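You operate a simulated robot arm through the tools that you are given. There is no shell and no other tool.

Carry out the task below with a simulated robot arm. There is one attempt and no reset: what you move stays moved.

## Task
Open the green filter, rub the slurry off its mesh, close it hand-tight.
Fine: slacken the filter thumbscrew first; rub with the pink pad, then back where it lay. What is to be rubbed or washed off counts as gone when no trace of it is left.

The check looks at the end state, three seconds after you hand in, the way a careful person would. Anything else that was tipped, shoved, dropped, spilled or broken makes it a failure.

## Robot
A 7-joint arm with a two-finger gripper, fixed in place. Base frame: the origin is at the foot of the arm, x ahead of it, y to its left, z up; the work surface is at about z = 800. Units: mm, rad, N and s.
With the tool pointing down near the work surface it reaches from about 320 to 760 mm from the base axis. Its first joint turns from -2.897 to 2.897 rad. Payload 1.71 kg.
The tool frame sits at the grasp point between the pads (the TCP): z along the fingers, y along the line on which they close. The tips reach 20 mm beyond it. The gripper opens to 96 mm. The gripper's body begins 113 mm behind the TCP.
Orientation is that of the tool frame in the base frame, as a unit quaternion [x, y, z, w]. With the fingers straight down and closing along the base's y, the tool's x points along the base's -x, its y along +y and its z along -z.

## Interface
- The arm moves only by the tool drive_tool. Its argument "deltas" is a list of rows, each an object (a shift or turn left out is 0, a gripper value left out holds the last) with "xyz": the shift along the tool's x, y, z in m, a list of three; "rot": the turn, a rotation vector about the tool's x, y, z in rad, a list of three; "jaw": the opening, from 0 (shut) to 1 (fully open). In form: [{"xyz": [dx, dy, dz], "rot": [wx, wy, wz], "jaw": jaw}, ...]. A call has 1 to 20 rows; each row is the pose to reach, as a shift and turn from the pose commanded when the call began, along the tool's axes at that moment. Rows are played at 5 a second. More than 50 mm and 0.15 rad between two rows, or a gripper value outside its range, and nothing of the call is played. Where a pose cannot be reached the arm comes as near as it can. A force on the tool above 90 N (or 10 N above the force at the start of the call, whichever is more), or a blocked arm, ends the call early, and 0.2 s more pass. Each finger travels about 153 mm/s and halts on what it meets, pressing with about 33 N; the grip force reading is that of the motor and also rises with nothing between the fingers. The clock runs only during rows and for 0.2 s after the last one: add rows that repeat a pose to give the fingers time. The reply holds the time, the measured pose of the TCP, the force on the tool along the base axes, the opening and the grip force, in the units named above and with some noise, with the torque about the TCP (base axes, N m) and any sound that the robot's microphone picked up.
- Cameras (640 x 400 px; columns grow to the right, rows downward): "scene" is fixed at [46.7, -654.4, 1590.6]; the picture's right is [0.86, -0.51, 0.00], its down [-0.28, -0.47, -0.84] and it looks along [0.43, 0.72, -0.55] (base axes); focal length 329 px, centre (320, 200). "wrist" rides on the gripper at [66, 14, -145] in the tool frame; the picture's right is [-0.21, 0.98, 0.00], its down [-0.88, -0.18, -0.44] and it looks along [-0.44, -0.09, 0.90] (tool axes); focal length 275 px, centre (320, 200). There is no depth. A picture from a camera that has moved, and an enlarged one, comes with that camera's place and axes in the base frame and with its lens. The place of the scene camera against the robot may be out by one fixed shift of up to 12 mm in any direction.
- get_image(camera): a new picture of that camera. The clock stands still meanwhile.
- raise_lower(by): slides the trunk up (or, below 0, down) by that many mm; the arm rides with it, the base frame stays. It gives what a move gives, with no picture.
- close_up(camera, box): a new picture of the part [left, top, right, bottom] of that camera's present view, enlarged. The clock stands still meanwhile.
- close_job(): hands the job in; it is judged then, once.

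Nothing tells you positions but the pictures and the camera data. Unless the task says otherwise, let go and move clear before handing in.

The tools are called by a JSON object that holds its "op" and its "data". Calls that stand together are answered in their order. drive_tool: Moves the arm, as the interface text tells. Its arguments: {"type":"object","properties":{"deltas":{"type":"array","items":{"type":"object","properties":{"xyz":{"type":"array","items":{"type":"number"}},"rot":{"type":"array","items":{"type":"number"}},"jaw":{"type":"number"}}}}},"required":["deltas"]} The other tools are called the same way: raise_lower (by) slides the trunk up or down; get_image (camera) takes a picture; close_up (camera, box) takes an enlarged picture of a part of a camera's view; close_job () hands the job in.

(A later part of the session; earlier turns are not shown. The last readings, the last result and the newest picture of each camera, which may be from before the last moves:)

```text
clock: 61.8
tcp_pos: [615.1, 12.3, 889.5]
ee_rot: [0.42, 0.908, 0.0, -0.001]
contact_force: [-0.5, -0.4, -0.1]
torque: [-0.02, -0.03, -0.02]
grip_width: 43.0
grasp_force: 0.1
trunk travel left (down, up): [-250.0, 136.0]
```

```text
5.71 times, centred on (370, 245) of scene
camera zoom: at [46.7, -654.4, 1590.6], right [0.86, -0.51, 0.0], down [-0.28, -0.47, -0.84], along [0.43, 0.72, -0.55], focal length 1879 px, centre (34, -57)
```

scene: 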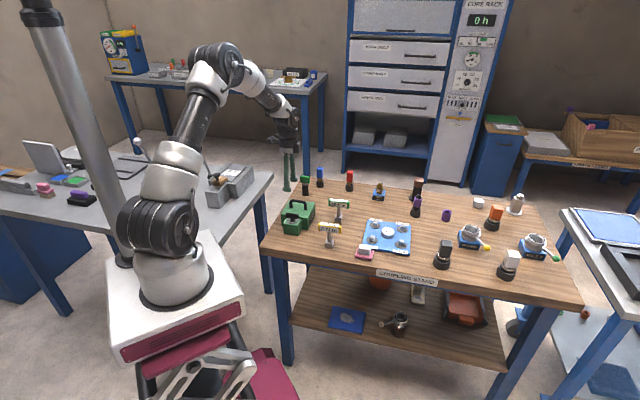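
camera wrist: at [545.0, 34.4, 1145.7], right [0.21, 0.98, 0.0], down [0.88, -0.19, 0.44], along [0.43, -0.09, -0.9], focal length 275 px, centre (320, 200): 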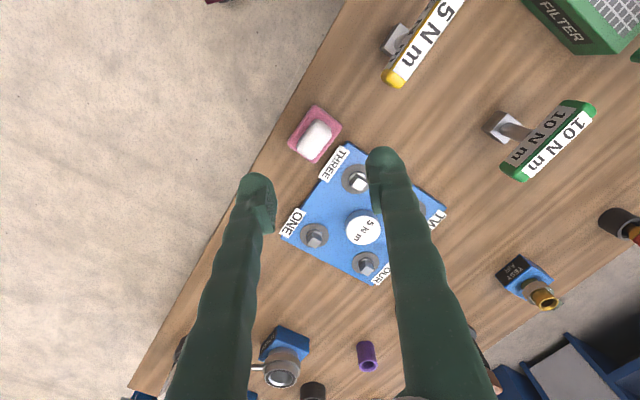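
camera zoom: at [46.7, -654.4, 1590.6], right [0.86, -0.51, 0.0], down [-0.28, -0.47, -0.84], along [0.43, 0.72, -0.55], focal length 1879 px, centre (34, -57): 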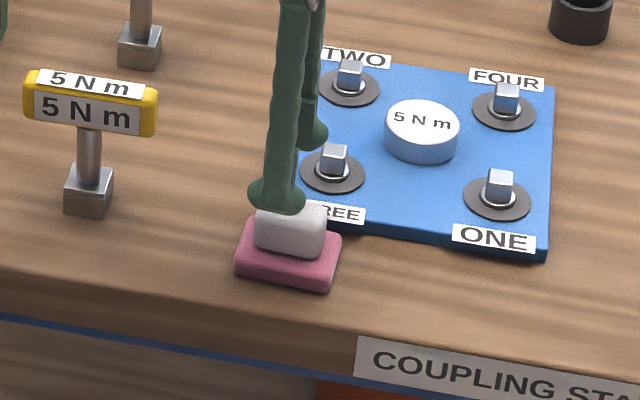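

Only 2 mm off sideways. I'll descend and grip the white block just above the pink base.

{"op": "drive_tool", "data": {"deltas": [{"xyz": [0, 0.002, 0.015]}, {"xyz": [0, 0.002, 0.03]}, {"xyz": [0, 0.002, 0.042]}, {"xyz": [0, 0.002, 0.0505]}, {"xyz": [0, 0.002, 0.0505]}]}}

{"op": "close_up", "data": {"camera": "scene", "box": [340, 225, 390, 270]}}

{"op": "close_up", "data": {"camera": "wrist", "box": [240, 80, 400, 220]}}

```text
clock: 63.0
tcp_pos: [615.8, 13.9, 839.2]
ee_rot: [0.419, 0.908, 0.0, -0.001]
contact_force: [0.3, -0.2, 0.3]
torque: [-0.01, -0.02, 0.0]
grip_width: 43.1
grasp_force: 0.0
trunk travel left (down, up): [-250.0, 136.0]
```

```text
8.89 times, centred on (365, 248) of scene
camera zoom: at [46.7, -654.4, 1590.6], right [0.86, -0.51, 0.0], down [-0.28, -0.47, -0.84], along [0.43, 0.72, -0.55], focal length 2922 px, centre (-80, -222)
```

zoom: 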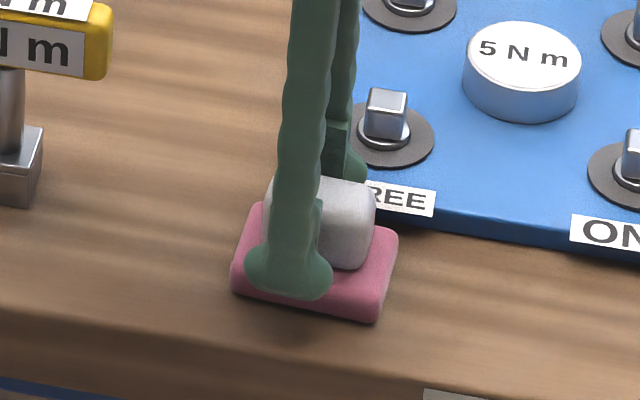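

```text
2.86 times, centred on (320, 150) of wrist
camera zoom: at [584.0, 72.4, 984.4], right [0.88, 0.48, 0.0], down [0.43, -0.79, 0.44], along [0.21, -0.39, -0.9], focal length 786 px, centre (320, 343)
```

zoom: 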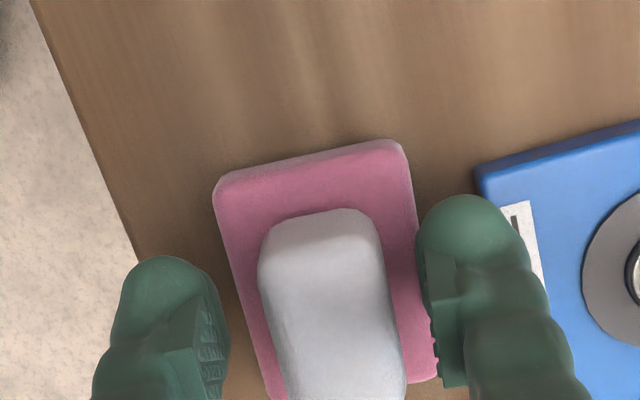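

{"op": "drive_tool", "data": {"deltas": [{"xyz": [0, 0.0015, 0]}, {"xyz": [0, 0.0015, 0], "jaw": 0.35}, {"xyz": [0, 0.0015, 0], "jaw": 0.28}, {"xyz": [0, 0.0015, 0], "jaw": 0.22}, {"xyz": [0, 0.0015, 0], "jaw": 0.15}, {"xyz": [0, 0.0015, 0], "jaw": 0.1}, {"xyz": [0, 0.0015, 0], "jaw": 0.1}]}}

{"op": "close_up", "data": {"camera": "wrist", "box": [240, 80, 400, 220]}}

{"op": "close_up", "data": {"camera": "scene", "box": [340, 225, 390, 270]}}

```text
clock: 64.6
tcp_pos: [618.2, 14.7, 841.0]
ee_rot: [0.419, 0.908, 0.001, -0.001]
contact_force: [0.1, -0.2, -0.9]
torque: [0.03, -0.01, -0.01]
grip_width: 24.4
grasp_force: 32.7
trunk travel left (down, up): [-250.0, 136.0]
```

```text
2.86 times, centred on (320, 150) of wrist
camera zoom: at [585.7, 73.3, 984.4], right [0.88, 0.48, 0.0], down [0.43, -0.79, 0.44], along [0.21, -0.39, -0.9], focal length 786 px, centre (320, 343)
```

zoom: 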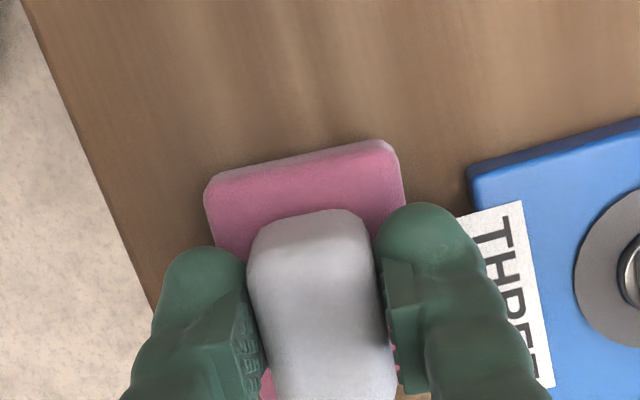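

```text
8.89 times, centred on (365, 248) of scene
camera zoom: at [46.7, -654.4, 1590.6], right [0.86, -0.51, 0.0], down [-0.28, -0.47, -0.84], along [0.43, 0.72, -0.55], focal length 2922 px, centre (-80, -222)
```

zoom: 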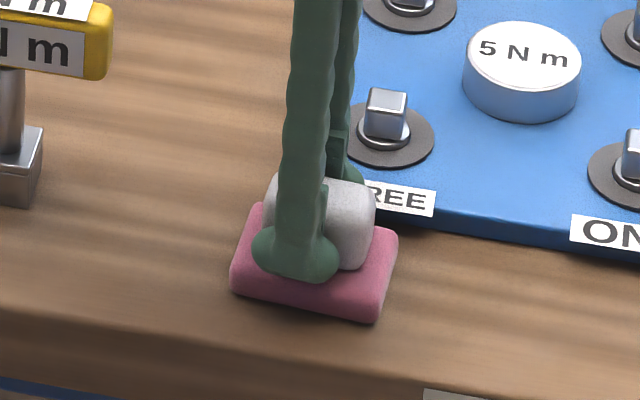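

The pad is firmly held at 24.4 mm and hasn't shifted. Its home pose is TCP ≈ (617.5, 14.7, 840), yaw 0.864. I'll lift it high, above the torque tools and the open lid, and carry it over the mesh.

{"op": "drive_tool", "data": {"deltas": [{"xyz": [0, 0, -0.02]}, {"xyz": [0, 0, -0.055]}, {"xyz": [0, 0, -0.095]}, {"xyz": [0, 0, -0.135]}, {"xyz": [0, 0, -0.165]}, {"xyz": [0, 0, -0.165]}]}}

{"op": "drive_tool", "data": {"deltas": [{"xyz": [0.015, 0.006, 0]}, {"xyz": [0.045, 0.0176, 0]}, {"xyz": [0.075, 0.0294, 0]}, {"xyz": [0.105, 0.0412, 0]}, {"xyz": [0.135, 0.053, 0]}, {"xyz": [0.165, 0.0647, 0]}, {"xyz": [0.195, 0.0765, 0], "rot": [0, 0, -0.02]}, {"xyz": [0.225, 0.0882, 0], "rot": [0, 0, -0.04]}, {"xyz": [0.25, 0.098, 0], "rot": [0, 0, -0.06]}, {"xyz": [0.275, 0.108, 0], "rot": [0, 0, -0.079]}, {"xyz": [0.2927, 0.1148, 0], "rot": [0, 0, -0.079]}, {"xyz": [0.2927, 0.1148, 0], "rot": [0, 0, -0.079]}]}}

{"op": "get_image", "data": {"camera": "wrist"}}

{"op": "close_up", "data": {"camera": "scene", "box": [250, 130, 420, 280]}}

```text
clock: 66.0
tcp_pos: [616.8, 14.5, 1003.6]
ee_rot: [0.42, 0.908, 0.0, -0.002]
contact_force: [-0.4, -0.4, -0.1]
torque: [0.04, 0.02, 0.0]
grip_width: 9.7
grasp_force: 0.1
trunk travel left (down, up): [-250.0, 136.0]
```

```text
clock: 68.6
tcp_pos: [513.2, 311.0, 1004.5]
ee_rot: [0.383, 0.924, 0.001, -0.001]
contact_force: [0.0, 0.0, 0.6]
torque: [0.0, 0.01, 0.04]
grip_width: 9.3
grasp_force: 0.0
trunk travel left (down, up): [-250.0, 136.0]
```

```text
taken
camera wrist: at [477.7, 366.9, 1149.1], right [0.84, 0.55, 0.0], down [0.49, -0.75, 0.44], along [0.24, -0.37, -0.9], focal length 275 px, centre (320, 200)
```

wrist: 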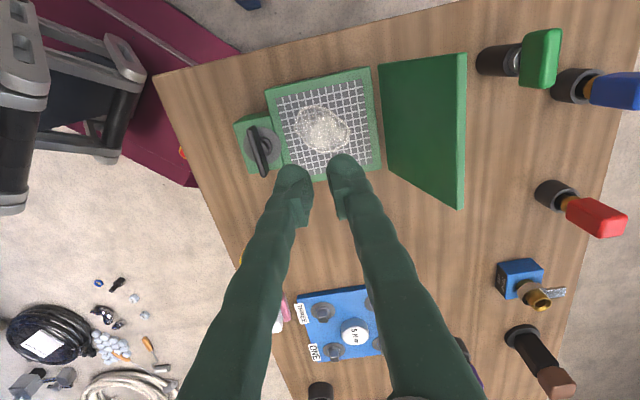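

```text
2.67 times, centred on (335, 205) of scene
camera zoom: at [46.7, -654.4, 1590.6], right [0.86, -0.51, 0.0], down [-0.28, -0.47, -0.84], along [0.43, 0.72, -0.55], focal length 877 px, centre (280, 187)
```

zoom: 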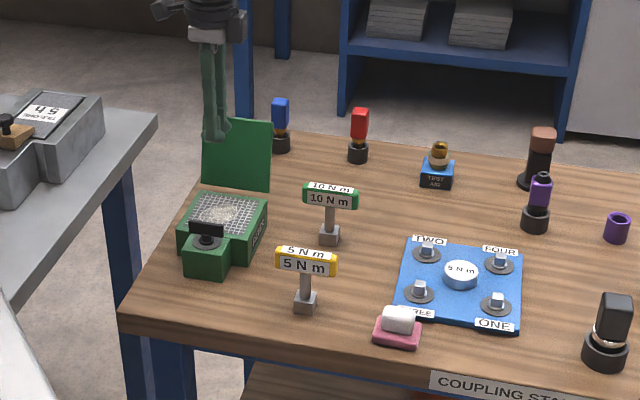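

The fingers came up empty. The block slipped out while I lifted, and the pad is still lying where it was. While I'm here I'll use this view to measure the mesh.

{"op": "close_up", "data": {"camera": "wrist", "box": [220, 50, 480, 220]}}

{"op": "close_up", "data": {"camera": "scene", "box": [275, 180, 325, 240]}}

{"op": "close_up", "data": {"camera": "scene", "box": [330, 230, 400, 280]}}

```text
2.35 times, centred on (350, 135) of wrist
camera zoom: at [477.7, 366.9, 1149.1], right [0.84, 0.55, 0.0], down [0.49, -0.75, 0.44], along [0.24, -0.37, -0.9], focal length 648 px, centre (249, 353)
```

zoom: 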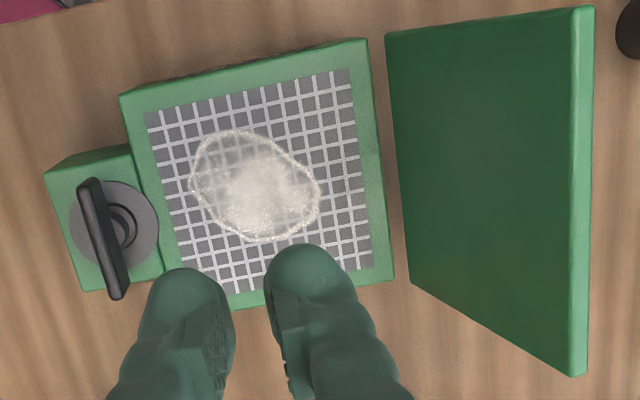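

```text
6.67 times, centred on (300, 210) of scene
camera zoom: at [46.7, -654.4, 1590.6], right [0.86, -0.51, 0.0], down [-0.28, -0.47, -0.84], along [0.43, 0.72, -0.55], focal length 2192 px, centre (453, 133)
```

zoom: 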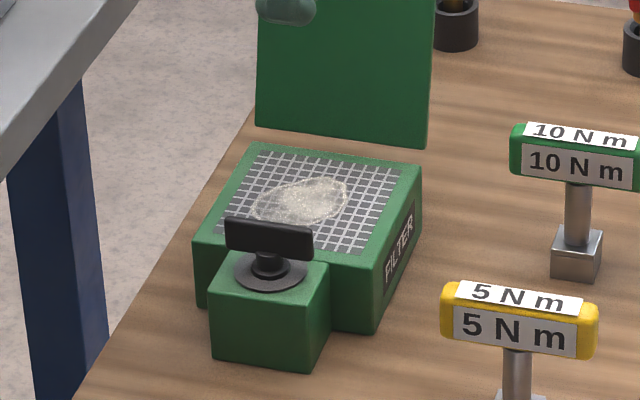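

```text
8.00 times, centred on (365, 255) of scene
camera zoom: at [46.7, -654.4, 1590.6], right [0.86, -0.51, 0.0], down [-0.28, -0.47, -0.84], along [0.43, 0.72, -0.55], focal length 2630 px, centre (-40, -240)
```

zoom: 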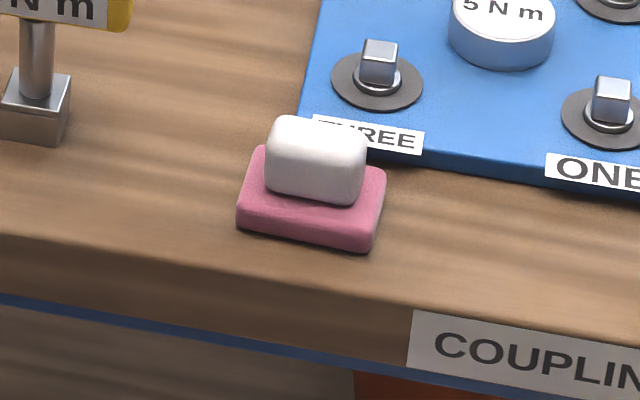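

The mesh lies flush at z≈845, and the slurry spans about 60×53 mm centred near (514, 315). I'm going back for the pad, and this time I'll grip deeper.

{"op": "drive_tool", "data": {"deltas": [{"xyz": [-0.015, -0.007, 0], "jaw": 0.5}, {"xyz": [-0.045, -0.022, 0]}, {"xyz": [-0.075, -0.0365, 0]}, {"xyz": [-0.105, -0.051, 0]}, {"xyz": [-0.135, -0.0655, 0]}, {"xyz": [-0.165, -0.08, 0], "rot": [0, 0, 0.02]}, {"xyz": [-0.195, -0.0945, 0], "rot": [0, 0, 0.04]}, {"xyz": [-0.225, -0.109, 0], "rot": [0, 0, 0.06]}, {"xyz": [-0.255, -0.1235, 0], "rot": [0, 0, 0.079]}, {"xyz": [-0.282, -0.1366, 0], "rot": [0, 0, 0.079]}, {"xyz": [-0.282, -0.1366, 0.03], "rot": [0, 0, 0.079]}, {"xyz": [-0.282, -0.1366, 0.065], "rot": [0, 0, 0.079]}, {"xyz": [-0.282, -0.1366, 0.1], "rot": [0, 0, 0.079]}, {"xyz": [-0.282, -0.1366, 0.1], "rot": [0, 0, 0.079]}]}}

{"op": "close_up", "data": {"camera": "wrist", "box": [240, 80, 400, 200]}}

```text
clock: 71.6
tcp_pos: [616.6, 16.1, 906.5]
ee_rot: [0.42, 0.908, 0.0, -0.001]
contact_force: [-0.1, -0.9, 0.5]
torque: [0.01, -0.02, 0.02]
grip_width: 48.0
grasp_force: 0.1
trunk travel left (down, up): [-250.0, 136.0]
```

```text
3.33 times, centred on (320, 140) of wrist
camera zoom: at [584.9, 75.0, 1049.8], right [0.88, 0.48, 0.0], down [0.43, -0.79, 0.44], along [0.21, -0.39, -0.9], focal length 918 px, centre (320, 400)
```

zoom: 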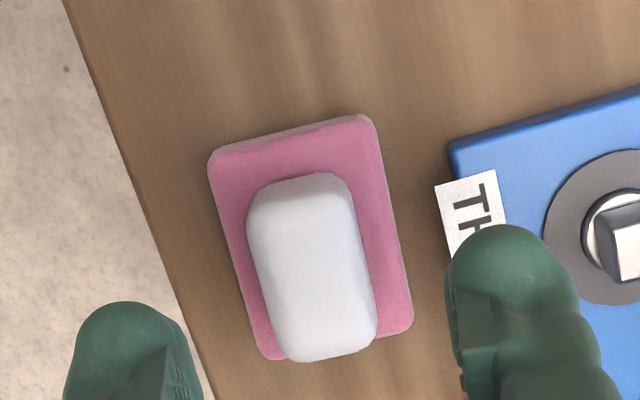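

{"op": "drive_tool", "data": {"deltas": [{"xyz": [-0.002, -0.002, 0.02]}, {"xyz": [-0.002, -0.002, 0.04]}, {"xyz": [-0.002, -0.002, 0.058]}, {"xyz": [-0.002, -0.002, 0.066]}, {"xyz": [-0.002, -0.002, 0.066]}]}}

{"op": "close_up", "data": {"camera": "wrist", "box": [240, 100, 400, 220]}}

{"op": "close_up", "data": {"camera": "scene", "box": [340, 225, 390, 270]}}

```text
clock: 72.8
tcp_pos: [617.1, 10.5, 838.6]
ee_rot: [0.419, 0.908, 0.001, -0.001]
contact_force: [0.2, -0.9, 0.3]
torque: [0.03, 0.01, 0.01]
grip_width: 48.0
grasp_force: 0.1
trunk travel left (down, up): [-250.0, 136.0]
```

```text
3.33 times, centred on (320, 160) of wrist
camera zoom: at [585.3, 70.6, 983.6], right [0.88, 0.48, 0.0], down [0.43, -0.79, 0.44], along [0.21, -0.39, -0.9], focal length 918 px, centre (320, 333)
```

zoom: 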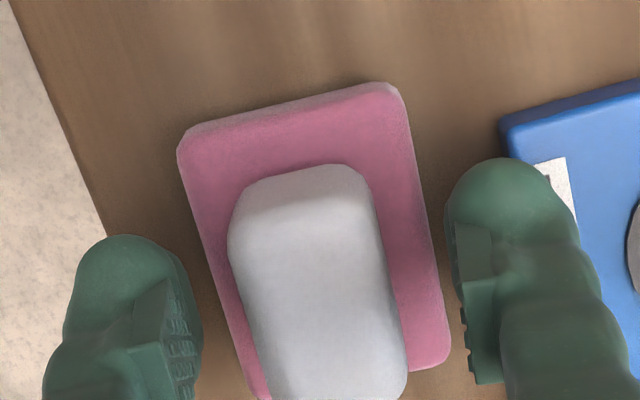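

```text
8.89 times, centred on (365, 248) of scene
camera zoom: at [46.7, -654.4, 1590.6], right [0.86, -0.51, 0.0], down [-0.28, -0.47, -0.84], along [0.43, 0.72, -0.55], focal length 2922 px, centre (-80, -222)
```

zoom: 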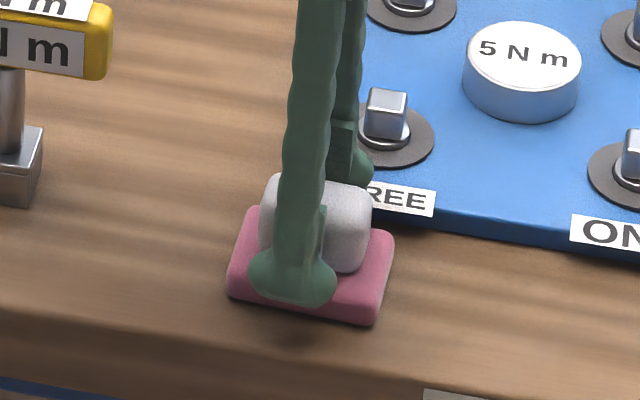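

{"op": "drive_tool", "data": {"deltas": [{"xyz": [0, -0.002, 0], "jaw": 0.4}, {"xyz": [0, -0.002, 0.002], "jaw": 0.35}, {"xyz": [0, -0.002, 0.004]}, {"xyz": [0, -0.002, 0.005]}, {"xyz": [0, -0.002, 0.005]}]}}

{"op": "close_up", "data": {"camera": "scene", "box": [340, 225, 390, 270]}}

{"op": "close_up", "data": {"camera": "wrist", "box": [240, 100, 400, 220]}}

```text
clock: 74.0
tcp_pos: [617.5, 10.5, 835.2]
ee_rot: [0.418, 0.908, 0.001, 0.0]
contact_force: [-0.5, 0.5, 12.9]
torque: [0.1, -0.09, 0.03]
grip_width: 33.4
grasp_force: 0.1
trunk travel left (down, up): [-250.0, 136.0]
```

```text
8.89 times, centred on (365, 248) of scene
camera zoom: at [46.7, -654.4, 1590.6], right [0.86, -0.51, 0.0], down [-0.28, -0.47, -0.84], along [0.43, 0.72, -0.55], focal length 2922 px, centre (-80, -222)
```

zoom: 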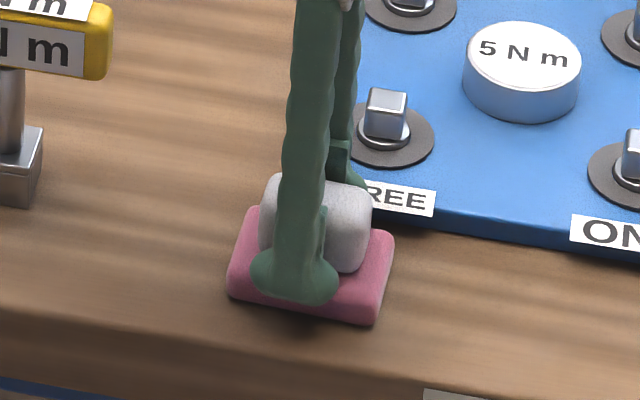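

```text
3.33 times, centred on (320, 160) of wrist
camera zoom: at [583.7, 70.0, 979.7], right [0.88, 0.48, 0.0], down [0.43, -0.79, 0.44], along [0.21, -0.39, -0.9], focal length 918 px, centre (320, 333)
```

zoom: 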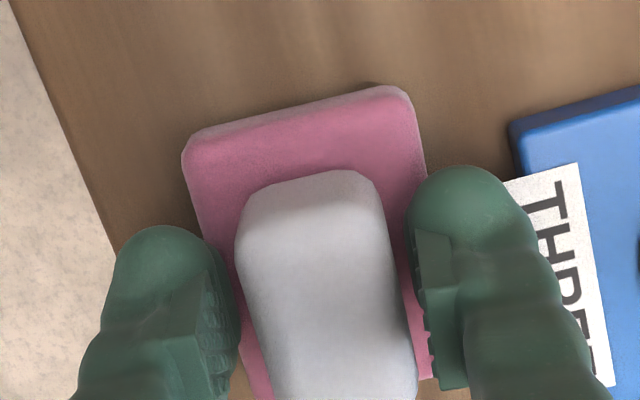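

The tips now touch the pink base, as low as they can go. I'll rise 1 mm and close fully.

{"op": "drive_tool", "data": {"deltas": [{"xyz": [0, 0, -0.001]}, {"xyz": [0, 0, -0.001], "jaw": 0.28}, {"xyz": [0, 0, -0.001], "jaw": 0.22}, {"xyz": [0, 0, -0.001], "jaw": 0.1}, {"xyz": [0, 0, -0.001], "jaw": 0.0}, {"xyz": [0, 0, -0.001], "jaw": 0.0}, {"xyz": [0, 0, -0.001], "jaw": 0.0}]}}

{"op": "drive_tool", "data": {"deltas": [{"xyz": [0, 0, -0.004]}, {"xyz": [0, 0, -0.008]}, {"xyz": [0, 0, -0.012]}, {"xyz": [0, 0, -0.012]}]}}

{"op": "close_up", "data": {"camera": "scene", "box": [340, 225, 390, 270]}}

{"op": "close_up", "data": {"camera": "wrist", "box": [240, 100, 400, 220]}}

```text
clock: 75.6
tcp_pos: [615.8, 11.7, 835.7]
ee_rot: [0.419, 0.908, 0.001, -0.001]
contact_force: [3.4, 2.2, 12.5]
torque: [0.04, -0.09, 0.08]
grip_width: 24.7
grasp_force: 32.8
trunk travel left (down, up): [-250.0, 136.0]
```

```text
clock: 76.6
tcp_pos: [617.8, 9.1, 846.1]
ee_rot: [0.419, 0.908, 0.0, -0.002]
contact_force: [-0.3, -0.4, -0.6]
torque: [0.02, 0.06, 0.0]
grip_width: 24.4
grasp_force: 32.8
trunk travel left (down, up): [-250.0, 136.0]
```

```text
8.89 times, centred on (365, 248) of scene
camera zoom: at [46.7, -654.4, 1590.6], right [0.86, -0.51, 0.0], down [-0.28, -0.47, -0.84], along [0.43, 0.72, -0.55], focal length 2922 px, centre (-80, -222)
```

zoom: 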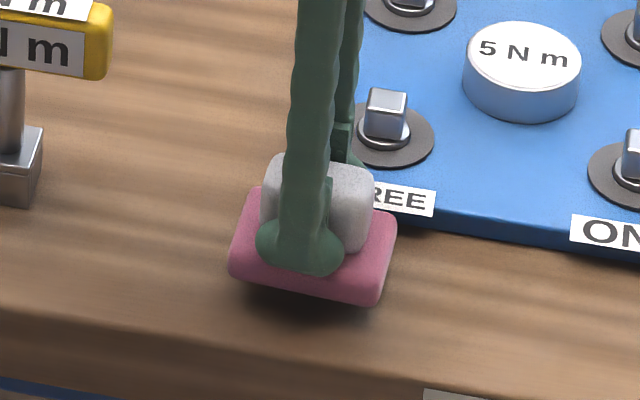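

```text
3.33 times, centred on (320, 160) of wrist
camera zoom: at [584.5, 69.9, 991.3], right [0.88, 0.48, 0.0], down [0.43, -0.79, 0.44], along [0.21, -0.39, -0.9], focal length 918 px, centre (320, 333)
```

zoom: 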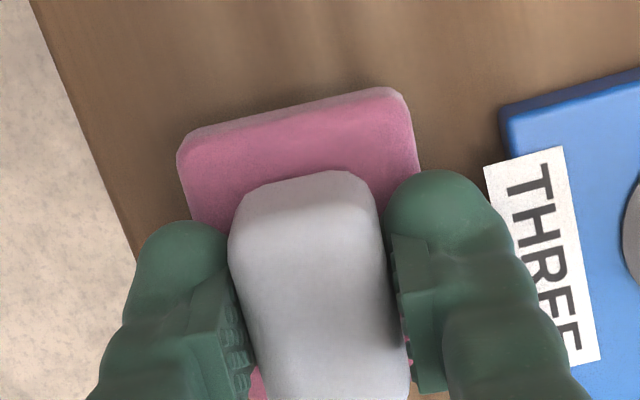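

The pad is off the table and held; its underside is about 35.5 mm below the TCP. I'll lift it gently.

{"op": "drive_tool", "data": {"deltas": [{"xyz": [0, 0, -0.01]}, {"xyz": [0, 0, -0.022]}, {"xyz": [0, 0, -0.036]}, {"xyz": [0, 0, -0.052]}, {"xyz": [0, 0, -0.07]}, {"xyz": [0, 0, -0.09]}, {"xyz": [0, 0, -0.11]}, {"xyz": [0, 0, -0.13]}, {"xyz": [0, 0, -0.145]}, {"xyz": [0, 0, -0.155]}, {"xyz": [0, 0, -0.155]}]}}

{"op": "get_image", "data": {"camera": "wrist"}}

```text
clock: 79.0
tcp_pos: [616.8, 10.7, 1001.1]
ee_rot: [0.419, 0.908, 0.0, -0.001]
contact_force: [-0.2, -0.3, -0.6]
torque: [0.02, 0.0, 0.02]
grip_width: 24.5
grasp_force: 33.3
trunk travel left (down, up): [-250.0, 136.0]
```

```text
taken
camera wrist: at [584.6, 70.3, 1146.1], right [0.88, 0.48, 0.0], down [0.43, -0.79, 0.44], along [0.21, -0.39, -0.9], focal length 275 px, centre (320, 200)
```

wrist: 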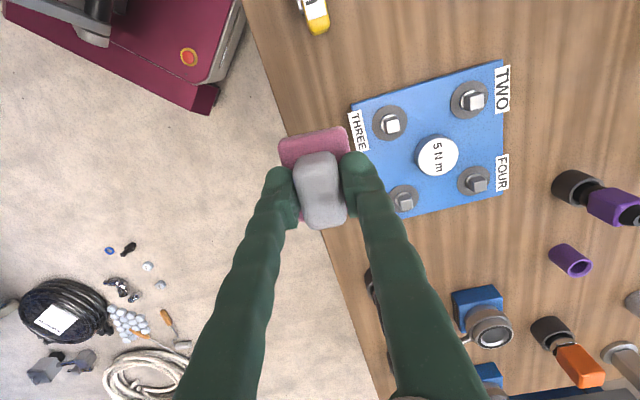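

The pad is secure. I'm carrying it over to the mesh at height.

{"op": "drive_tool", "data": {"deltas": [{"xyz": [0.006, 0.0024, 0]}, {"xyz": [0.02, 0.008, 0]}, {"xyz": [0.04, 0.016, 0]}, {"xyz": [0.064, 0.0256, 0]}, {"xyz": [0.088, 0.0352, 0]}, {"xyz": [0.112, 0.0448, 0]}, {"xyz": [0.136, 0.0544, 0]}, {"xyz": [0.16, 0.064, 0]}, {"xyz": [0.184, 0.0737, 0], "rot": [0, 0, -0.02]}, {"xyz": [0.208, 0.0833, 0], "rot": [0, 0, -0.04]}, {"xyz": [0.232, 0.0929, 0], "rot": [0, 0, -0.06]}, {"xyz": [0.256, 0.1025, 0], "rot": [0, 0, -0.079]}, {"xyz": [0.278, 0.1113, 0], "rot": [0, 0, -0.079]}, {"xyz": [0.292, 0.1169, 0], "rot": [0, 0, -0.079]}, {"xyz": [0.2978, 0.1192, 0], "rot": [0, 0, -0.079]}, {"xyz": [0.2978, 0.1192, 0], "rot": [0, 0, -0.079]}]}}

{"op": "get_image", "data": {"camera": "wrist"}}

{"op": "close_up", "data": {"camera": "scene", "box": [250, 130, 350, 240]}}

```text
clock: 82.4
tcp_pos: [514.4, 315.8, 1001.7]
ee_rot: [0.382, 0.924, 0.001, -0.002]
contact_force: [-0.4, -0.9, 0.0]
torque: [0.03, -0.01, -0.03]
grip_width: 24.3
grasp_force: 32.9
trunk travel left (down, up): [-250.0, 136.0]
```

```text
taken
camera wrist: at [477.8, 371.3, 1147.5], right [0.84, 0.55, 0.0], down [0.49, -0.75, 0.44], along [0.24, -0.37, -0.9], focal length 275 px, centre (320, 200)
```

wrist: 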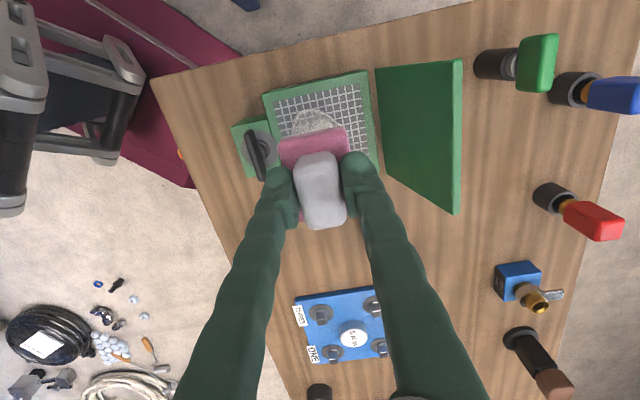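

```text
3.64 times, centred on (300, 185) of scene
camera zoom: at [46.7, -654.4, 1590.6], right [0.86, -0.51, 0.0], down [-0.28, -0.47, -0.84], along [0.43, 0.72, -0.55], focal length 1196 px, centre (393, 254)
```

zoom: 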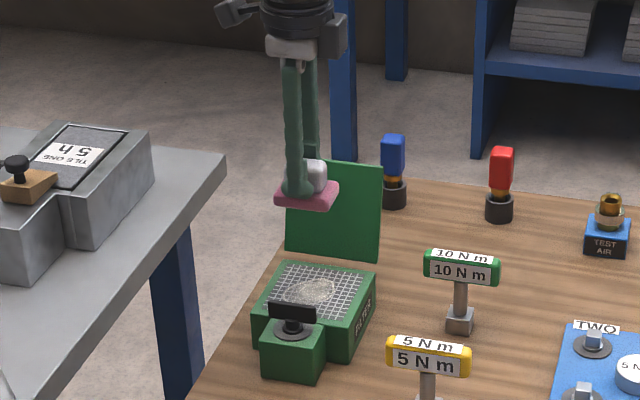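

{"op": "drive_tool", "data": {"deltas": [{"xyz": [0, 0, 0.01]}, {"xyz": [0, 0, 0.03]}, {"xyz": [0, 0, 0.055]}, {"xyz": [0, 0, 0.08]}, {"xyz": [0, 0, 0.1]}, {"xyz": [0, 0, 0.112]}, {"xyz": [0, 0, 0.112]}]}}

{"op": "close_up", "data": {"camera": "scene", "box": [265, 160, 335, 240]}}

{"op": "get_image", "data": {"camera": "wrist"}}

```text
clock: 84.0
tcp_pos: [514.4, 314.9, 890.9]
ee_rot: [0.382, 0.924, 0.001, -0.002]
contact_force: [-0.4, 1.2, -0.6]
torque: [0.0, 0.01, 0.02]
grip_width: 24.6
grasp_force: 33.4
trunk travel left (down, up): [-250.0, 136.0]
```

```text
5.00 times, centred on (300, 200) of scene
camera zoom: at [46.7, -654.4, 1590.6], right [0.86, -0.51, 0.0], down [-0.28, -0.47, -0.84], along [0.43, 0.72, -0.55], focal length 1644 px, centre (420, 200)
```

zoom: 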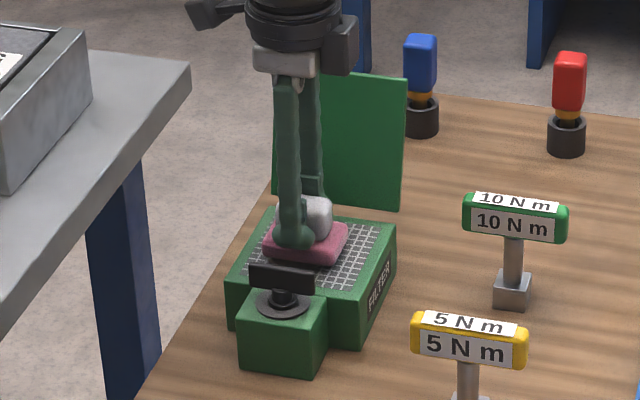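

```text
taken
camera wrist: at [476.4, 371.4, 1035.4], right [0.84, 0.55, 0.0], down [0.49, -0.75, 0.44], along [0.24, -0.37, -0.9], focal length 275 px, centre (320, 200)
```

wrist: 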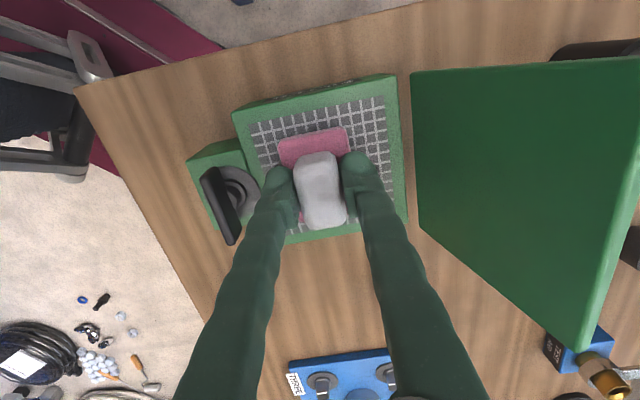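

{"op": "drive_tool", "data": {"deltas": [{"xyz": [0, 0, 0.003]}, {"xyz": [0, 0, 0.006]}, {"xyz": [0, 0, 0.008]}, {"xyz": [0, 0, 0.009]}, {"xyz": [0, 0, 0.01]}]}}

```text
clock: 85.2
tcp_pos: [514.7, 314.3, 885.8]
ee_rot: [0.383, 0.924, 0.004, 0.002]
contact_force: [-2.7, -4.0, 49.0]
torque: [-0.09, 0.35, 0.06]
grip_width: 24.5
grasp_force: 32.4
trunk travel left (down, up): [-250.0, 136.0]
```

The pad is in contact. I'll back off to a moderate pressing force and begin rubbing in back-and-forth strokes.

{"op": "drive_tool", "data": {"deltas": [{"xyz": [0, 0, -0.002]}, {"xyz": [0, 0, -0.0035]}, {"xyz": [0, 0, -0.0035]}]}}

{"op": "drive_tool", "data": {"deltas": [{"xyz": [0, 0.008, 0]}, {"xyz": [0, 0.016, 0]}, {"xyz": [0, 0.008, 0]}, {"xyz": [0, 0, 0]}, {"xyz": [0, -0.008, 0]}, {"xyz": [0, -0.016, 0]}, {"xyz": [0, -0.008, 0]}, {"xyz": [0, 0, 0]}]}}

{"op": "get_image", "data": {"camera": "wrist"}}

{"op": "close_up", "data": {"camera": "scene", "box": [265, 160, 335, 240]}}

```text
clock: 86.0
tcp_pos: [515.2, 315.4, 885.5]
ee_rot: [0.383, 0.924, 0.003, 0.0]
contact_force: [3.4, 0.2, 32.3]
torque: [-0.05, -0.11, 0.02]
grip_width: 24.5
grasp_force: 33.2
trunk travel left (down, up): [-250.0, 136.0]
```

```text
clock: 87.8
tcp_pos: [511.1, 313.3, 884.8]
ee_rot: [0.382, 0.924, 0.0, -0.003]
contact_force: [-14.7, -7.6, 32.8]
torque: [-0.44, 0.07, -0.16]
grip_width: 24.5
grasp_force: 32.6
trunk travel left (down, up): [-250.0, 136.0]
```

```text
taken
camera wrist: at [474.7, 369.8, 1029.9], right [0.84, 0.55, 0.0], down [0.49, -0.75, 0.44], along [0.24, -0.37, -0.9], focal length 275 px, centre (320, 200)
```

wrist: 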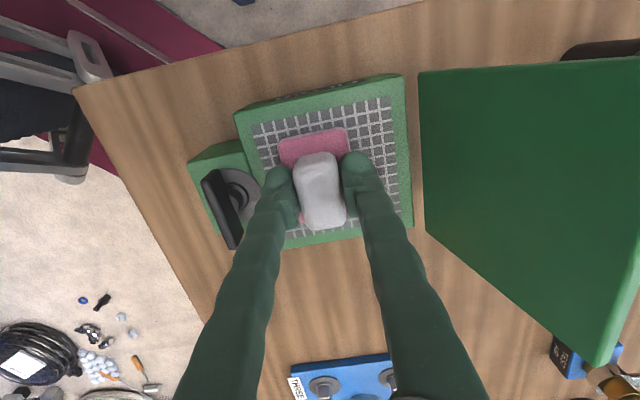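

```text
5.00 times, centred on (300, 200) of scene
camera zoom: at [46.7, -654.4, 1590.6], right [0.86, -0.51, 0.0], down [-0.28, -0.47, -0.84], along [0.43, 0.72, -0.55], focal length 1644 px, centre (420, 200)
```

zoom: 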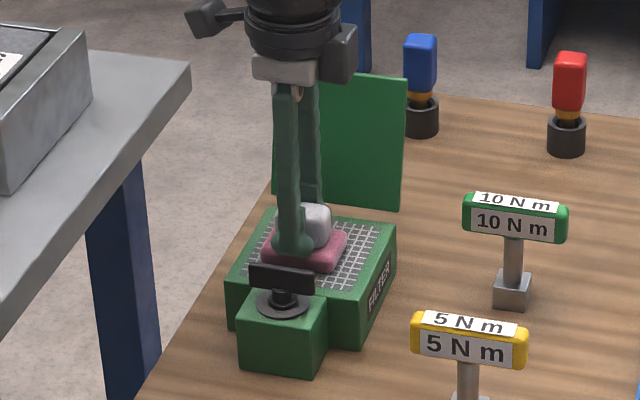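

The box isn't shifting under the rubbing. I'll do a wider pattern over the whole patch with slightly less force.

{"op": "drive_tool", "data": {"deltas": [{"xyz": [0, 0.009, -0.001]}, {"xyz": [0, 0.018, -0.001]}, {"xyz": [0.006, 0.02, -0.001]}, {"xyz": [0.013, 0.02, -0.001]}, {"xyz": [0.013, 0.01, -0.001]}, {"xyz": [0.013, 0, -0.001]}, {"xyz": [0.013, -0.01, -0.001]}, {"xyz": [0.013, -0.02, -0.001]}, {"xyz": [0.006, -0.02, -0.001]}, {"xyz": [0, -0.02, -0.001]}, {"xyz": [-0.006, -0.02, -0.001]}, {"xyz": [-0.013, -0.02, -0.001]}, {"xyz": [-0.013, -0.01, -0.001]}, {"xyz": [-0.013, 0, -0.001]}, {"xyz": [-0.013, 0.01, -0.001]}, {"xyz": [-0.013, 0.02, -0.001]}, {"xyz": [-0.006, 0.02, -0.001]}, {"xyz": [0, 0.01, -0.001]}, {"xyz": [0, 0, -0.001]}]}}

{"op": "get_image", "data": {"camera": "wrist"}}

{"op": "close_up", "data": {"camera": "scene", "box": [265, 160, 335, 240]}}

```text
clock: 91.8
tcp_pos: [514.8, 316.6, 886.0]
ee_rot: [0.383, 0.924, 0.003, 0.0]
contact_force: [3.1, 5.3, 14.3]
torque: [0.0, -0.13, 0.02]
grip_width: 24.4
grasp_force: 33.3
trunk travel left (down, up): [-250.0, 136.0]
```

```text
taken
camera wrist: at [477.4, 373.1, 1030.1], right [0.84, 0.55, 0.0], down [0.49, -0.75, 0.44], along [0.24, -0.37, -0.9], focal length 275 px, centre (320, 200)
```

wrist: 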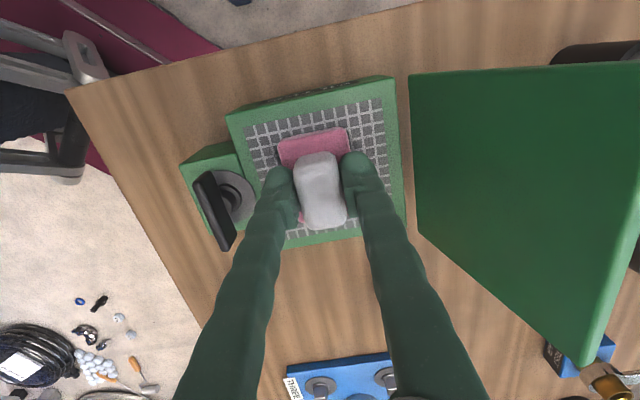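

```text
5.00 times, centred on (300, 200) of scene
camera zoom: at [46.7, -654.4, 1590.6], right [0.86, -0.51, 0.0], down [-0.28, -0.47, -0.84], along [0.43, 0.72, -0.55], focal length 1644 px, centre (420, 200)
```

zoom: 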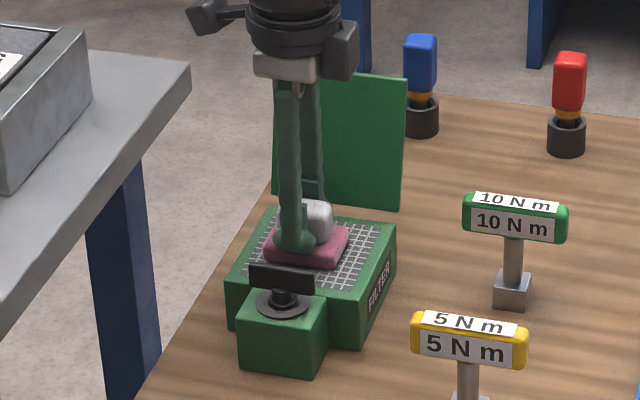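

Now I'll lift a little and shift along the bar direction to inspect the mesh underneath.

{"op": "drive_tool", "data": {"deltas": [{"xyz": [0, 0, -0.015]}, {"xyz": [0, 0, -0.04]}, {"xyz": [0, 0, -0.07]}, {"xyz": [0, 0, -0.1]}, {"xyz": [-0.02, 0, -0.12]}, {"xyz": [-0.05, 0, -0.12]}, {"xyz": [-0.05, 0, -0.12]}]}}

{"op": "close_up", "data": {"camera": "wrist", "box": [220, 40, 420, 180]}}

{"op": "close_up", "data": {"camera": "scene", "box": [275, 180, 325, 240]}}

```text
clock: 93.4
tcp_pos: [547.9, 279.1, 1005.5]
ee_rot: [0.383, 0.924, 0.001, -0.002]
contact_force: [0.0, -0.5, 0.1]
torque: [0.04, -0.03, 0.0]
grip_width: 24.7
grasp_force: 32.6
trunk travel left (down, up): [-250.0, 136.0]
```

```text
2.86 times, centred on (320, 110) of wrist
camera zoom: at [511.3, 334.9, 1149.8], right [0.84, 0.55, 0.0], down [0.49, -0.75, 0.44], along [0.24, -0.37, -0.9], focal length 786 px, centre (320, 457)
```

zoom: 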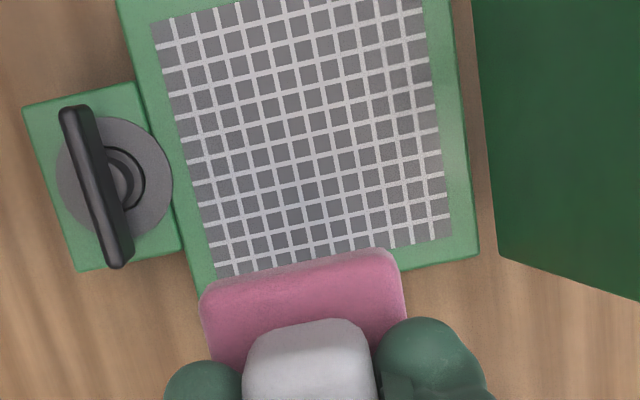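

```text
6.67 times, centred on (300, 210) of scene
camera zoom: at [46.7, -654.4, 1590.6], right [0.86, -0.51, 0.0], down [-0.28, -0.47, -0.84], along [0.43, 0.72, -0.55], focal length 2192 px, centre (453, 133)
```

zoom: 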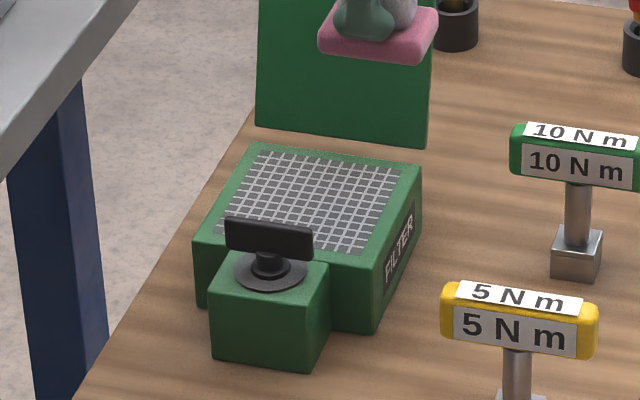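

The mesh looks clean. I'll check the part that was cut off at the edge as well.

{"op": "close_up", "data": {"camera": "wrist", "box": [240, 20, 380, 130]}}

{"op": "close_up", "data": {"camera": "scene", "box": [288, 195, 318, 220]}}

```text
3.64 times, centred on (310, 75) of wrist
camera zoom: at [511.3, 334.9, 1149.8], right [0.84, 0.55, 0.0], down [0.49, -0.75, 0.44], along [0.24, -0.37, -0.9], focal length 1001 px, centre (356, 654)
```

zoom: 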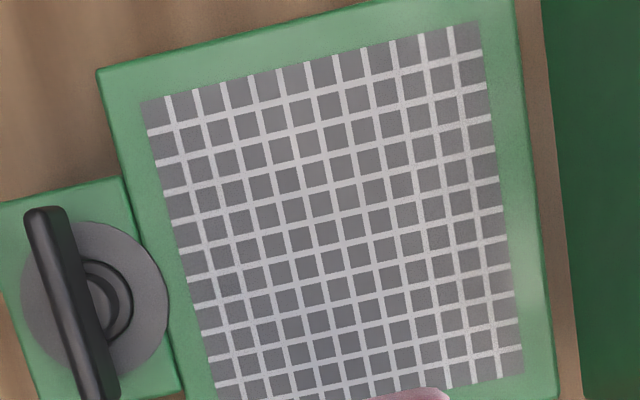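

```text
16.00 times, centred on (303, 208) of scene
camera zoom: at [46.7, -654.4, 1590.6], right [0.86, -0.51, 0.0], down [-0.28, -0.47, -0.84], along [0.43, 0.72, -0.55], focal length 5260 px, centre (592, 80)
```

zoom: 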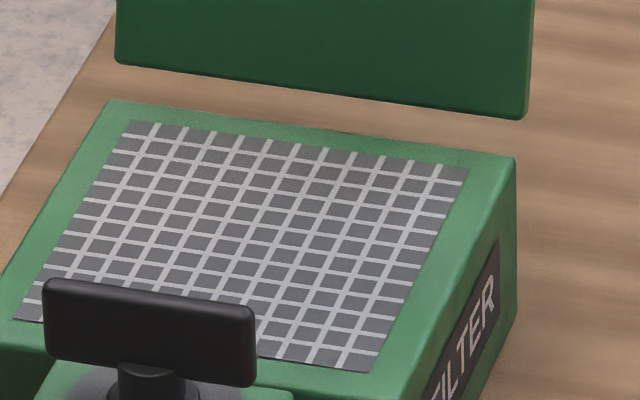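

No slurry is visible. As insurance against a faint film I'll make one more light pass over the whole patch area.

{"op": "drive_tool", "data": {"deltas": [{"xyz": [0.02, 0, 0]}, {"xyz": [0.05, 0, 0.01]}, {"xyz": [0.05, 0, 0.04]}, {"xyz": [0.05, 0, 0.075]}, {"xyz": [0.05, 0, 0.105]}, {"xyz": [0.05, 0, 0.115]}, {"xyz": [0.05, 0, 0.12]}, {"xyz": [0.05, 0, 0.12]}]}}

{"op": "drive_tool", "data": {"deltas": [{"xyz": [0.008, 0.008, 0]}, {"xyz": [0.016, 0.016, 0]}, {"xyz": [0.016, 0.022, 0]}, {"xyz": [0.016, 0.012, 0]}, {"xyz": [0.016, 0.002, 0]}, {"xyz": [0.016, -0.008, 0]}, {"xyz": [0.016, -0.018, 0]}, {"xyz": [0.006, -0.022, 0]}, {"xyz": [-0.004, -0.022, 0]}, {"xyz": [-0.014, -0.022, 0]}, {"xyz": [-0.014, -0.012, 0]}, {"xyz": [-0.014, -0.002, 0]}, {"xyz": [-0.014, 0.008, 0]}, {"xyz": [-0.014, 0.02, 0]}, {"xyz": [-0.004, 0.022, 0]}, {"xyz": [0.004, 0.014, 0]}, {"xyz": [0, 0.004, 0]}, {"xyz": [0, -0.006, 0]}, {"xyz": [0, 0, 0]}]}}

{"op": "close_up", "data": {"camera": "scene", "box": [265, 160, 335, 240]}}

```text
clock: 95.2
tcp_pos: [513.0, 315.0, 886.1]
ee_rot: [0.382, 0.924, 0.002, 0.0]
contact_force: [-6.2, -2.6, 27.2]
torque: [-0.19, 0.27, 0.02]
grip_width: 24.6
grasp_force: 33.0
trunk travel left (down, up): [-250.0, 136.0]
```

```text
clock: 99.2
tcp_pos: [511.5, 313.3, 885.9]
ee_rot: [0.384, 0.923, 0.001, -0.002]
contact_force: [-5.5, -4.1, 13.7]
torque: [-0.14, 0.08, 0.0]
grip_width: 24.4
grasp_force: 33.0
trunk travel left (down, up): [-250.0, 136.0]
```

```text
5.00 times, centred on (300, 200) of scene
camera zoom: at [46.7, -654.4, 1590.6], right [0.86, -0.51, 0.0], down [-0.28, -0.47, -0.84], along [0.43, 0.72, -0.55], focal length 1644 px, centre (420, 200)
```

zoom: 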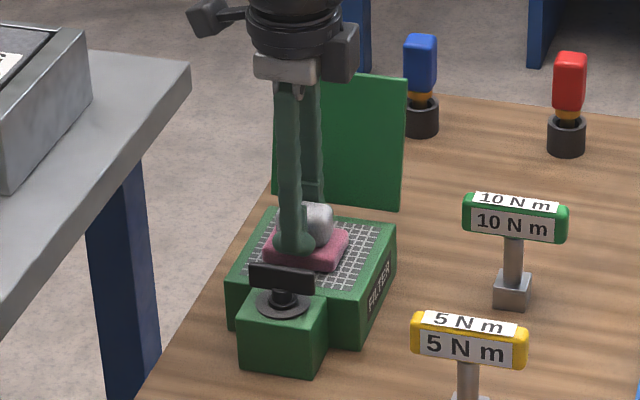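

Now lifting the pad off and carrying it back to where it lay.

{"op": "drive_tool", "data": {"deltas": [{"xyz": [0, 0, -0.01]}, {"xyz": [0, 0, -0.025]}, {"xyz": [0, 0, -0.045]}, {"xyz": [0, 0, -0.07]}, {"xyz": [0, 0, -0.095]}, {"xyz": [0, 0, -0.117]}, {"xyz": [0, 0, -0.117]}]}}

{"op": "drive_tool", "data": {"deltas": [{"xyz": [-0.006, -0.0029, 0]}, {"xyz": [-0.02, -0.0097, 0]}, {"xyz": [-0.04, -0.0194, 0]}, {"xyz": [-0.064, -0.031, 0]}, {"xyz": [-0.088, -0.0427, 0]}, {"xyz": [-0.112, -0.0544, 0]}, {"xyz": [-0.136, -0.066, 0]}, {"xyz": [-0.16, -0.0777, 0]}, {"xyz": [-0.184, -0.0893, 0], "rot": [0, 0, 0.02]}, {"xyz": [-0.208, -0.101, 0], "rot": [0, 0, 0.04]}, {"xyz": [-0.232, -0.1126, 0], "rot": [0, 0, 0.06]}, {"xyz": [-0.256, -0.1243, 0], "rot": [0, 0, 0.079]}, {"xyz": [-0.274, -0.133, 0], "rot": [0, 0, 0.079]}, {"xyz": [-0.284, -0.1379, 0], "rot": [0, 0, 0.079]}, {"xyz": [-0.2886, -0.1401, 0], "rot": [0, 0, 0.079]}, {"xyz": [-0.2886, -0.1401, 0], "rot": [0, 0, 0.079]}]}}

{"op": "close_up", "data": {"camera": "scene", "box": [275, 180, 325, 240]}}

{"op": "get_image", "data": {"camera": "wrist"}}

```text
clock: 100.8
tcp_pos: [515.2, 316.6, 1001.9]
ee_rot: [0.382, 0.924, 0.001, -0.002]
contact_force: [0.3, -0.6, -0.4]
torque: [0.01, 0.03, -0.03]
grip_width: 24.5
grasp_force: 32.6
trunk travel left (down, up): [-250.0, 136.0]
```

```text
clock: 104.2
tcp_pos: [619.4, 12.3, 1002.8]
ee_rot: [0.419, 0.908, 0.001, -0.002]
contact_force: [-0.3, -0.3, -1.0]
torque: [-0.01, -0.01, 0.0]
grip_width: 24.4
grasp_force: 33.2
trunk travel left (down, up): [-250.0, 136.0]
```

```text
6.67 times, centred on (300, 210) of scene
camera zoom: at [46.7, -654.4, 1590.6], right [0.86, -0.51, 0.0], down [-0.28, -0.47, -0.84], along [0.43, 0.72, -0.55], focal length 2192 px, centre (453, 133)
```

zoom: 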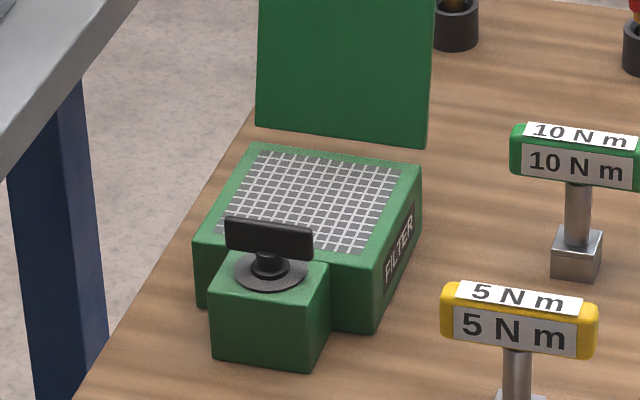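

```text
taken
camera wrist: at [586.9, 69.9, 1145.9], right [0.88, 0.48, 0.0], down [0.43, -0.79, 0.44], along [0.21, -0.39, -0.9], focal length 275 px, centre (320, 200)
```

wrist: 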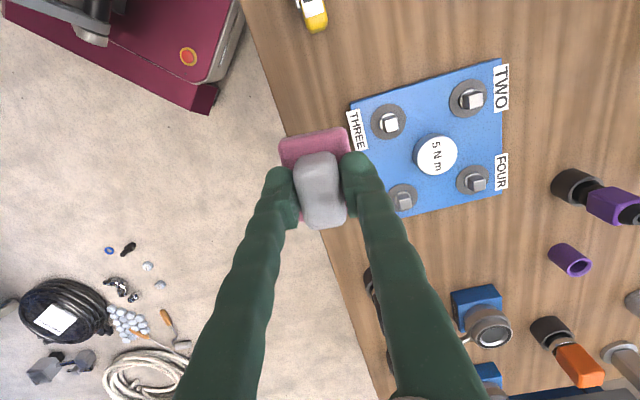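

The mesh is spotless. I'll lower the pad to just above the table and compare with its original place.

{"op": "drive_tool", "data": {"deltas": [{"xyz": [0, 0, 0.01]}, {"xyz": [0, 0, 0.03]}, {"xyz": [0, 0, 0.055]}, {"xyz": [0, 0, 0.08]}, {"xyz": [0, 0, 0.105]}, {"xyz": [0, 0, 0.13]}, {"xyz": [0, 0, 0.148]}, {"xyz": [0, 0, 0.158]}, {"xyz": [0, 0, 0.158]}]}}

{"op": "close_up", "data": {"camera": "scene", "box": [330, 230, 400, 280]}}

```text
clock: 106.2
tcp_pos: [618.3, 10.9, 843.8]
ee_rot: [0.419, 0.908, 0.0, -0.001]
contact_force: [-0.3, -0.8, -2.0]
torque: [0.01, 0.01, 0.03]
grip_width: 24.5
grasp_force: 33.0
trunk travel left (down, up): [-250.0, 136.0]
```

```text
8.00 times, centred on (365, 255) of scene
camera zoom: at [46.7, -654.4, 1590.6], right [0.86, -0.51, 0.0], down [-0.28, -0.47, -0.84], along [0.43, 0.72, -0.55], focal length 2630 px, centre (-40, -240)
```

zoom: 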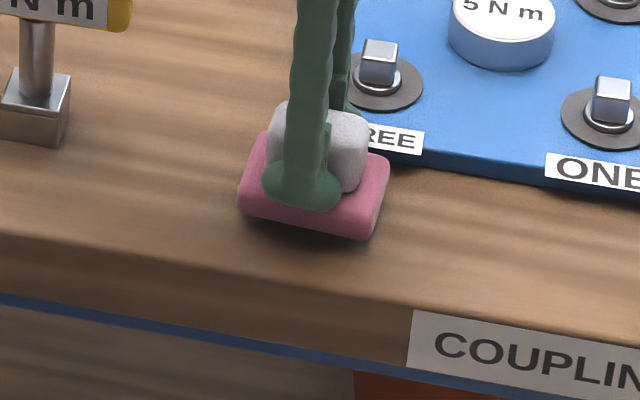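

That lines up with the original to within about a millimetre. Lowering to contact, then releasing.

{"op": "drive_tool", "data": {"deltas": [{"xyz": [0, 0, 0.003]}, {"xyz": [0, 0, 0.005]}, {"xyz": [0, 0, 0.0065]}, {"xyz": [0, 0, 0.0075]}, {"xyz": [0, 0, 0.0075]}]}}

{"op": "close_up", "data": {"camera": "scene", "box": [330, 230, 400, 280]}}

```text
clock: 107.4
tcp_pos: [617.8, 12.2, 837.1]
ee_rot: [0.419, 0.908, 0.0, -0.001]
contact_force: [-0.4, 0.7, 3.4]
torque: [0.03, 0.04, -0.02]
grip_width: 24.7
grasp_force: 32.9
trunk travel left (down, up): [-250.0, 136.0]
```

```text
8.00 times, centred on (365, 255) of scene
camera zoom: at [46.7, -654.4, 1590.6], right [0.86, -0.51, 0.0], down [-0.28, -0.47, -0.84], along [0.43, 0.72, -0.55], focal length 2630 px, centre (-40, -240)
```

zoom: 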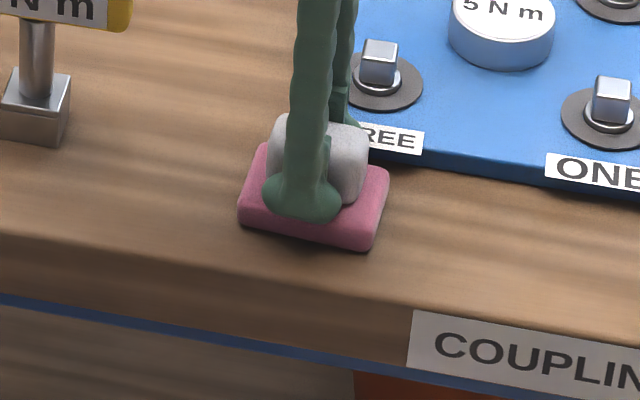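

{"op": "drive_tool", "data": {"deltas": [{"jaw": 0.28}, {"jaw": 0.33}, {"jaw": 0.42}, {"jaw": 0.5}, {"xyz": [0, 0, -0.01], "jaw": 0.5}, {"xyz": [0, 0, -0.04]}, {"xyz": [0, 0, -0.08]}, {"xyz": [0, 0, -0.12]}, {"xyz": [0, 0, -0.165]}, {"xyz": [0, 0, -0.165]}]}}

{"op": "close_up", "data": {"camera": "scene", "box": [330, 230, 400, 280]}}

```text
clock: 109.6
tcp_pos: [620.6, 11.6, 1000.6]
ee_rot: [0.419, 0.908, 0.0, -0.001]
contact_force: [-0.7, 0.6, -1.1]
torque: [0.02, -0.03, -0.01]
grip_width: 47.9
grasp_force: 0.0
trunk travel left (down, up): [-250.0, 136.0]
```

```text
8.00 times, centred on (365, 255) of scene
camera zoom: at [46.7, -654.4, 1590.6], right [0.86, -0.51, 0.0], down [-0.28, -0.47, -0.84], along [0.43, 0.72, -0.55], focal length 2630 px, centre (-40, -240)
```

zoom: 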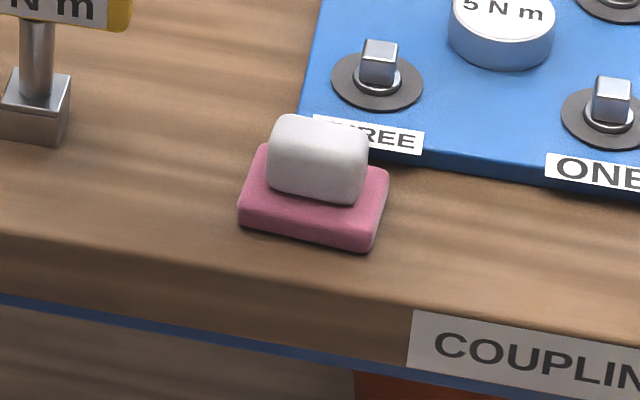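

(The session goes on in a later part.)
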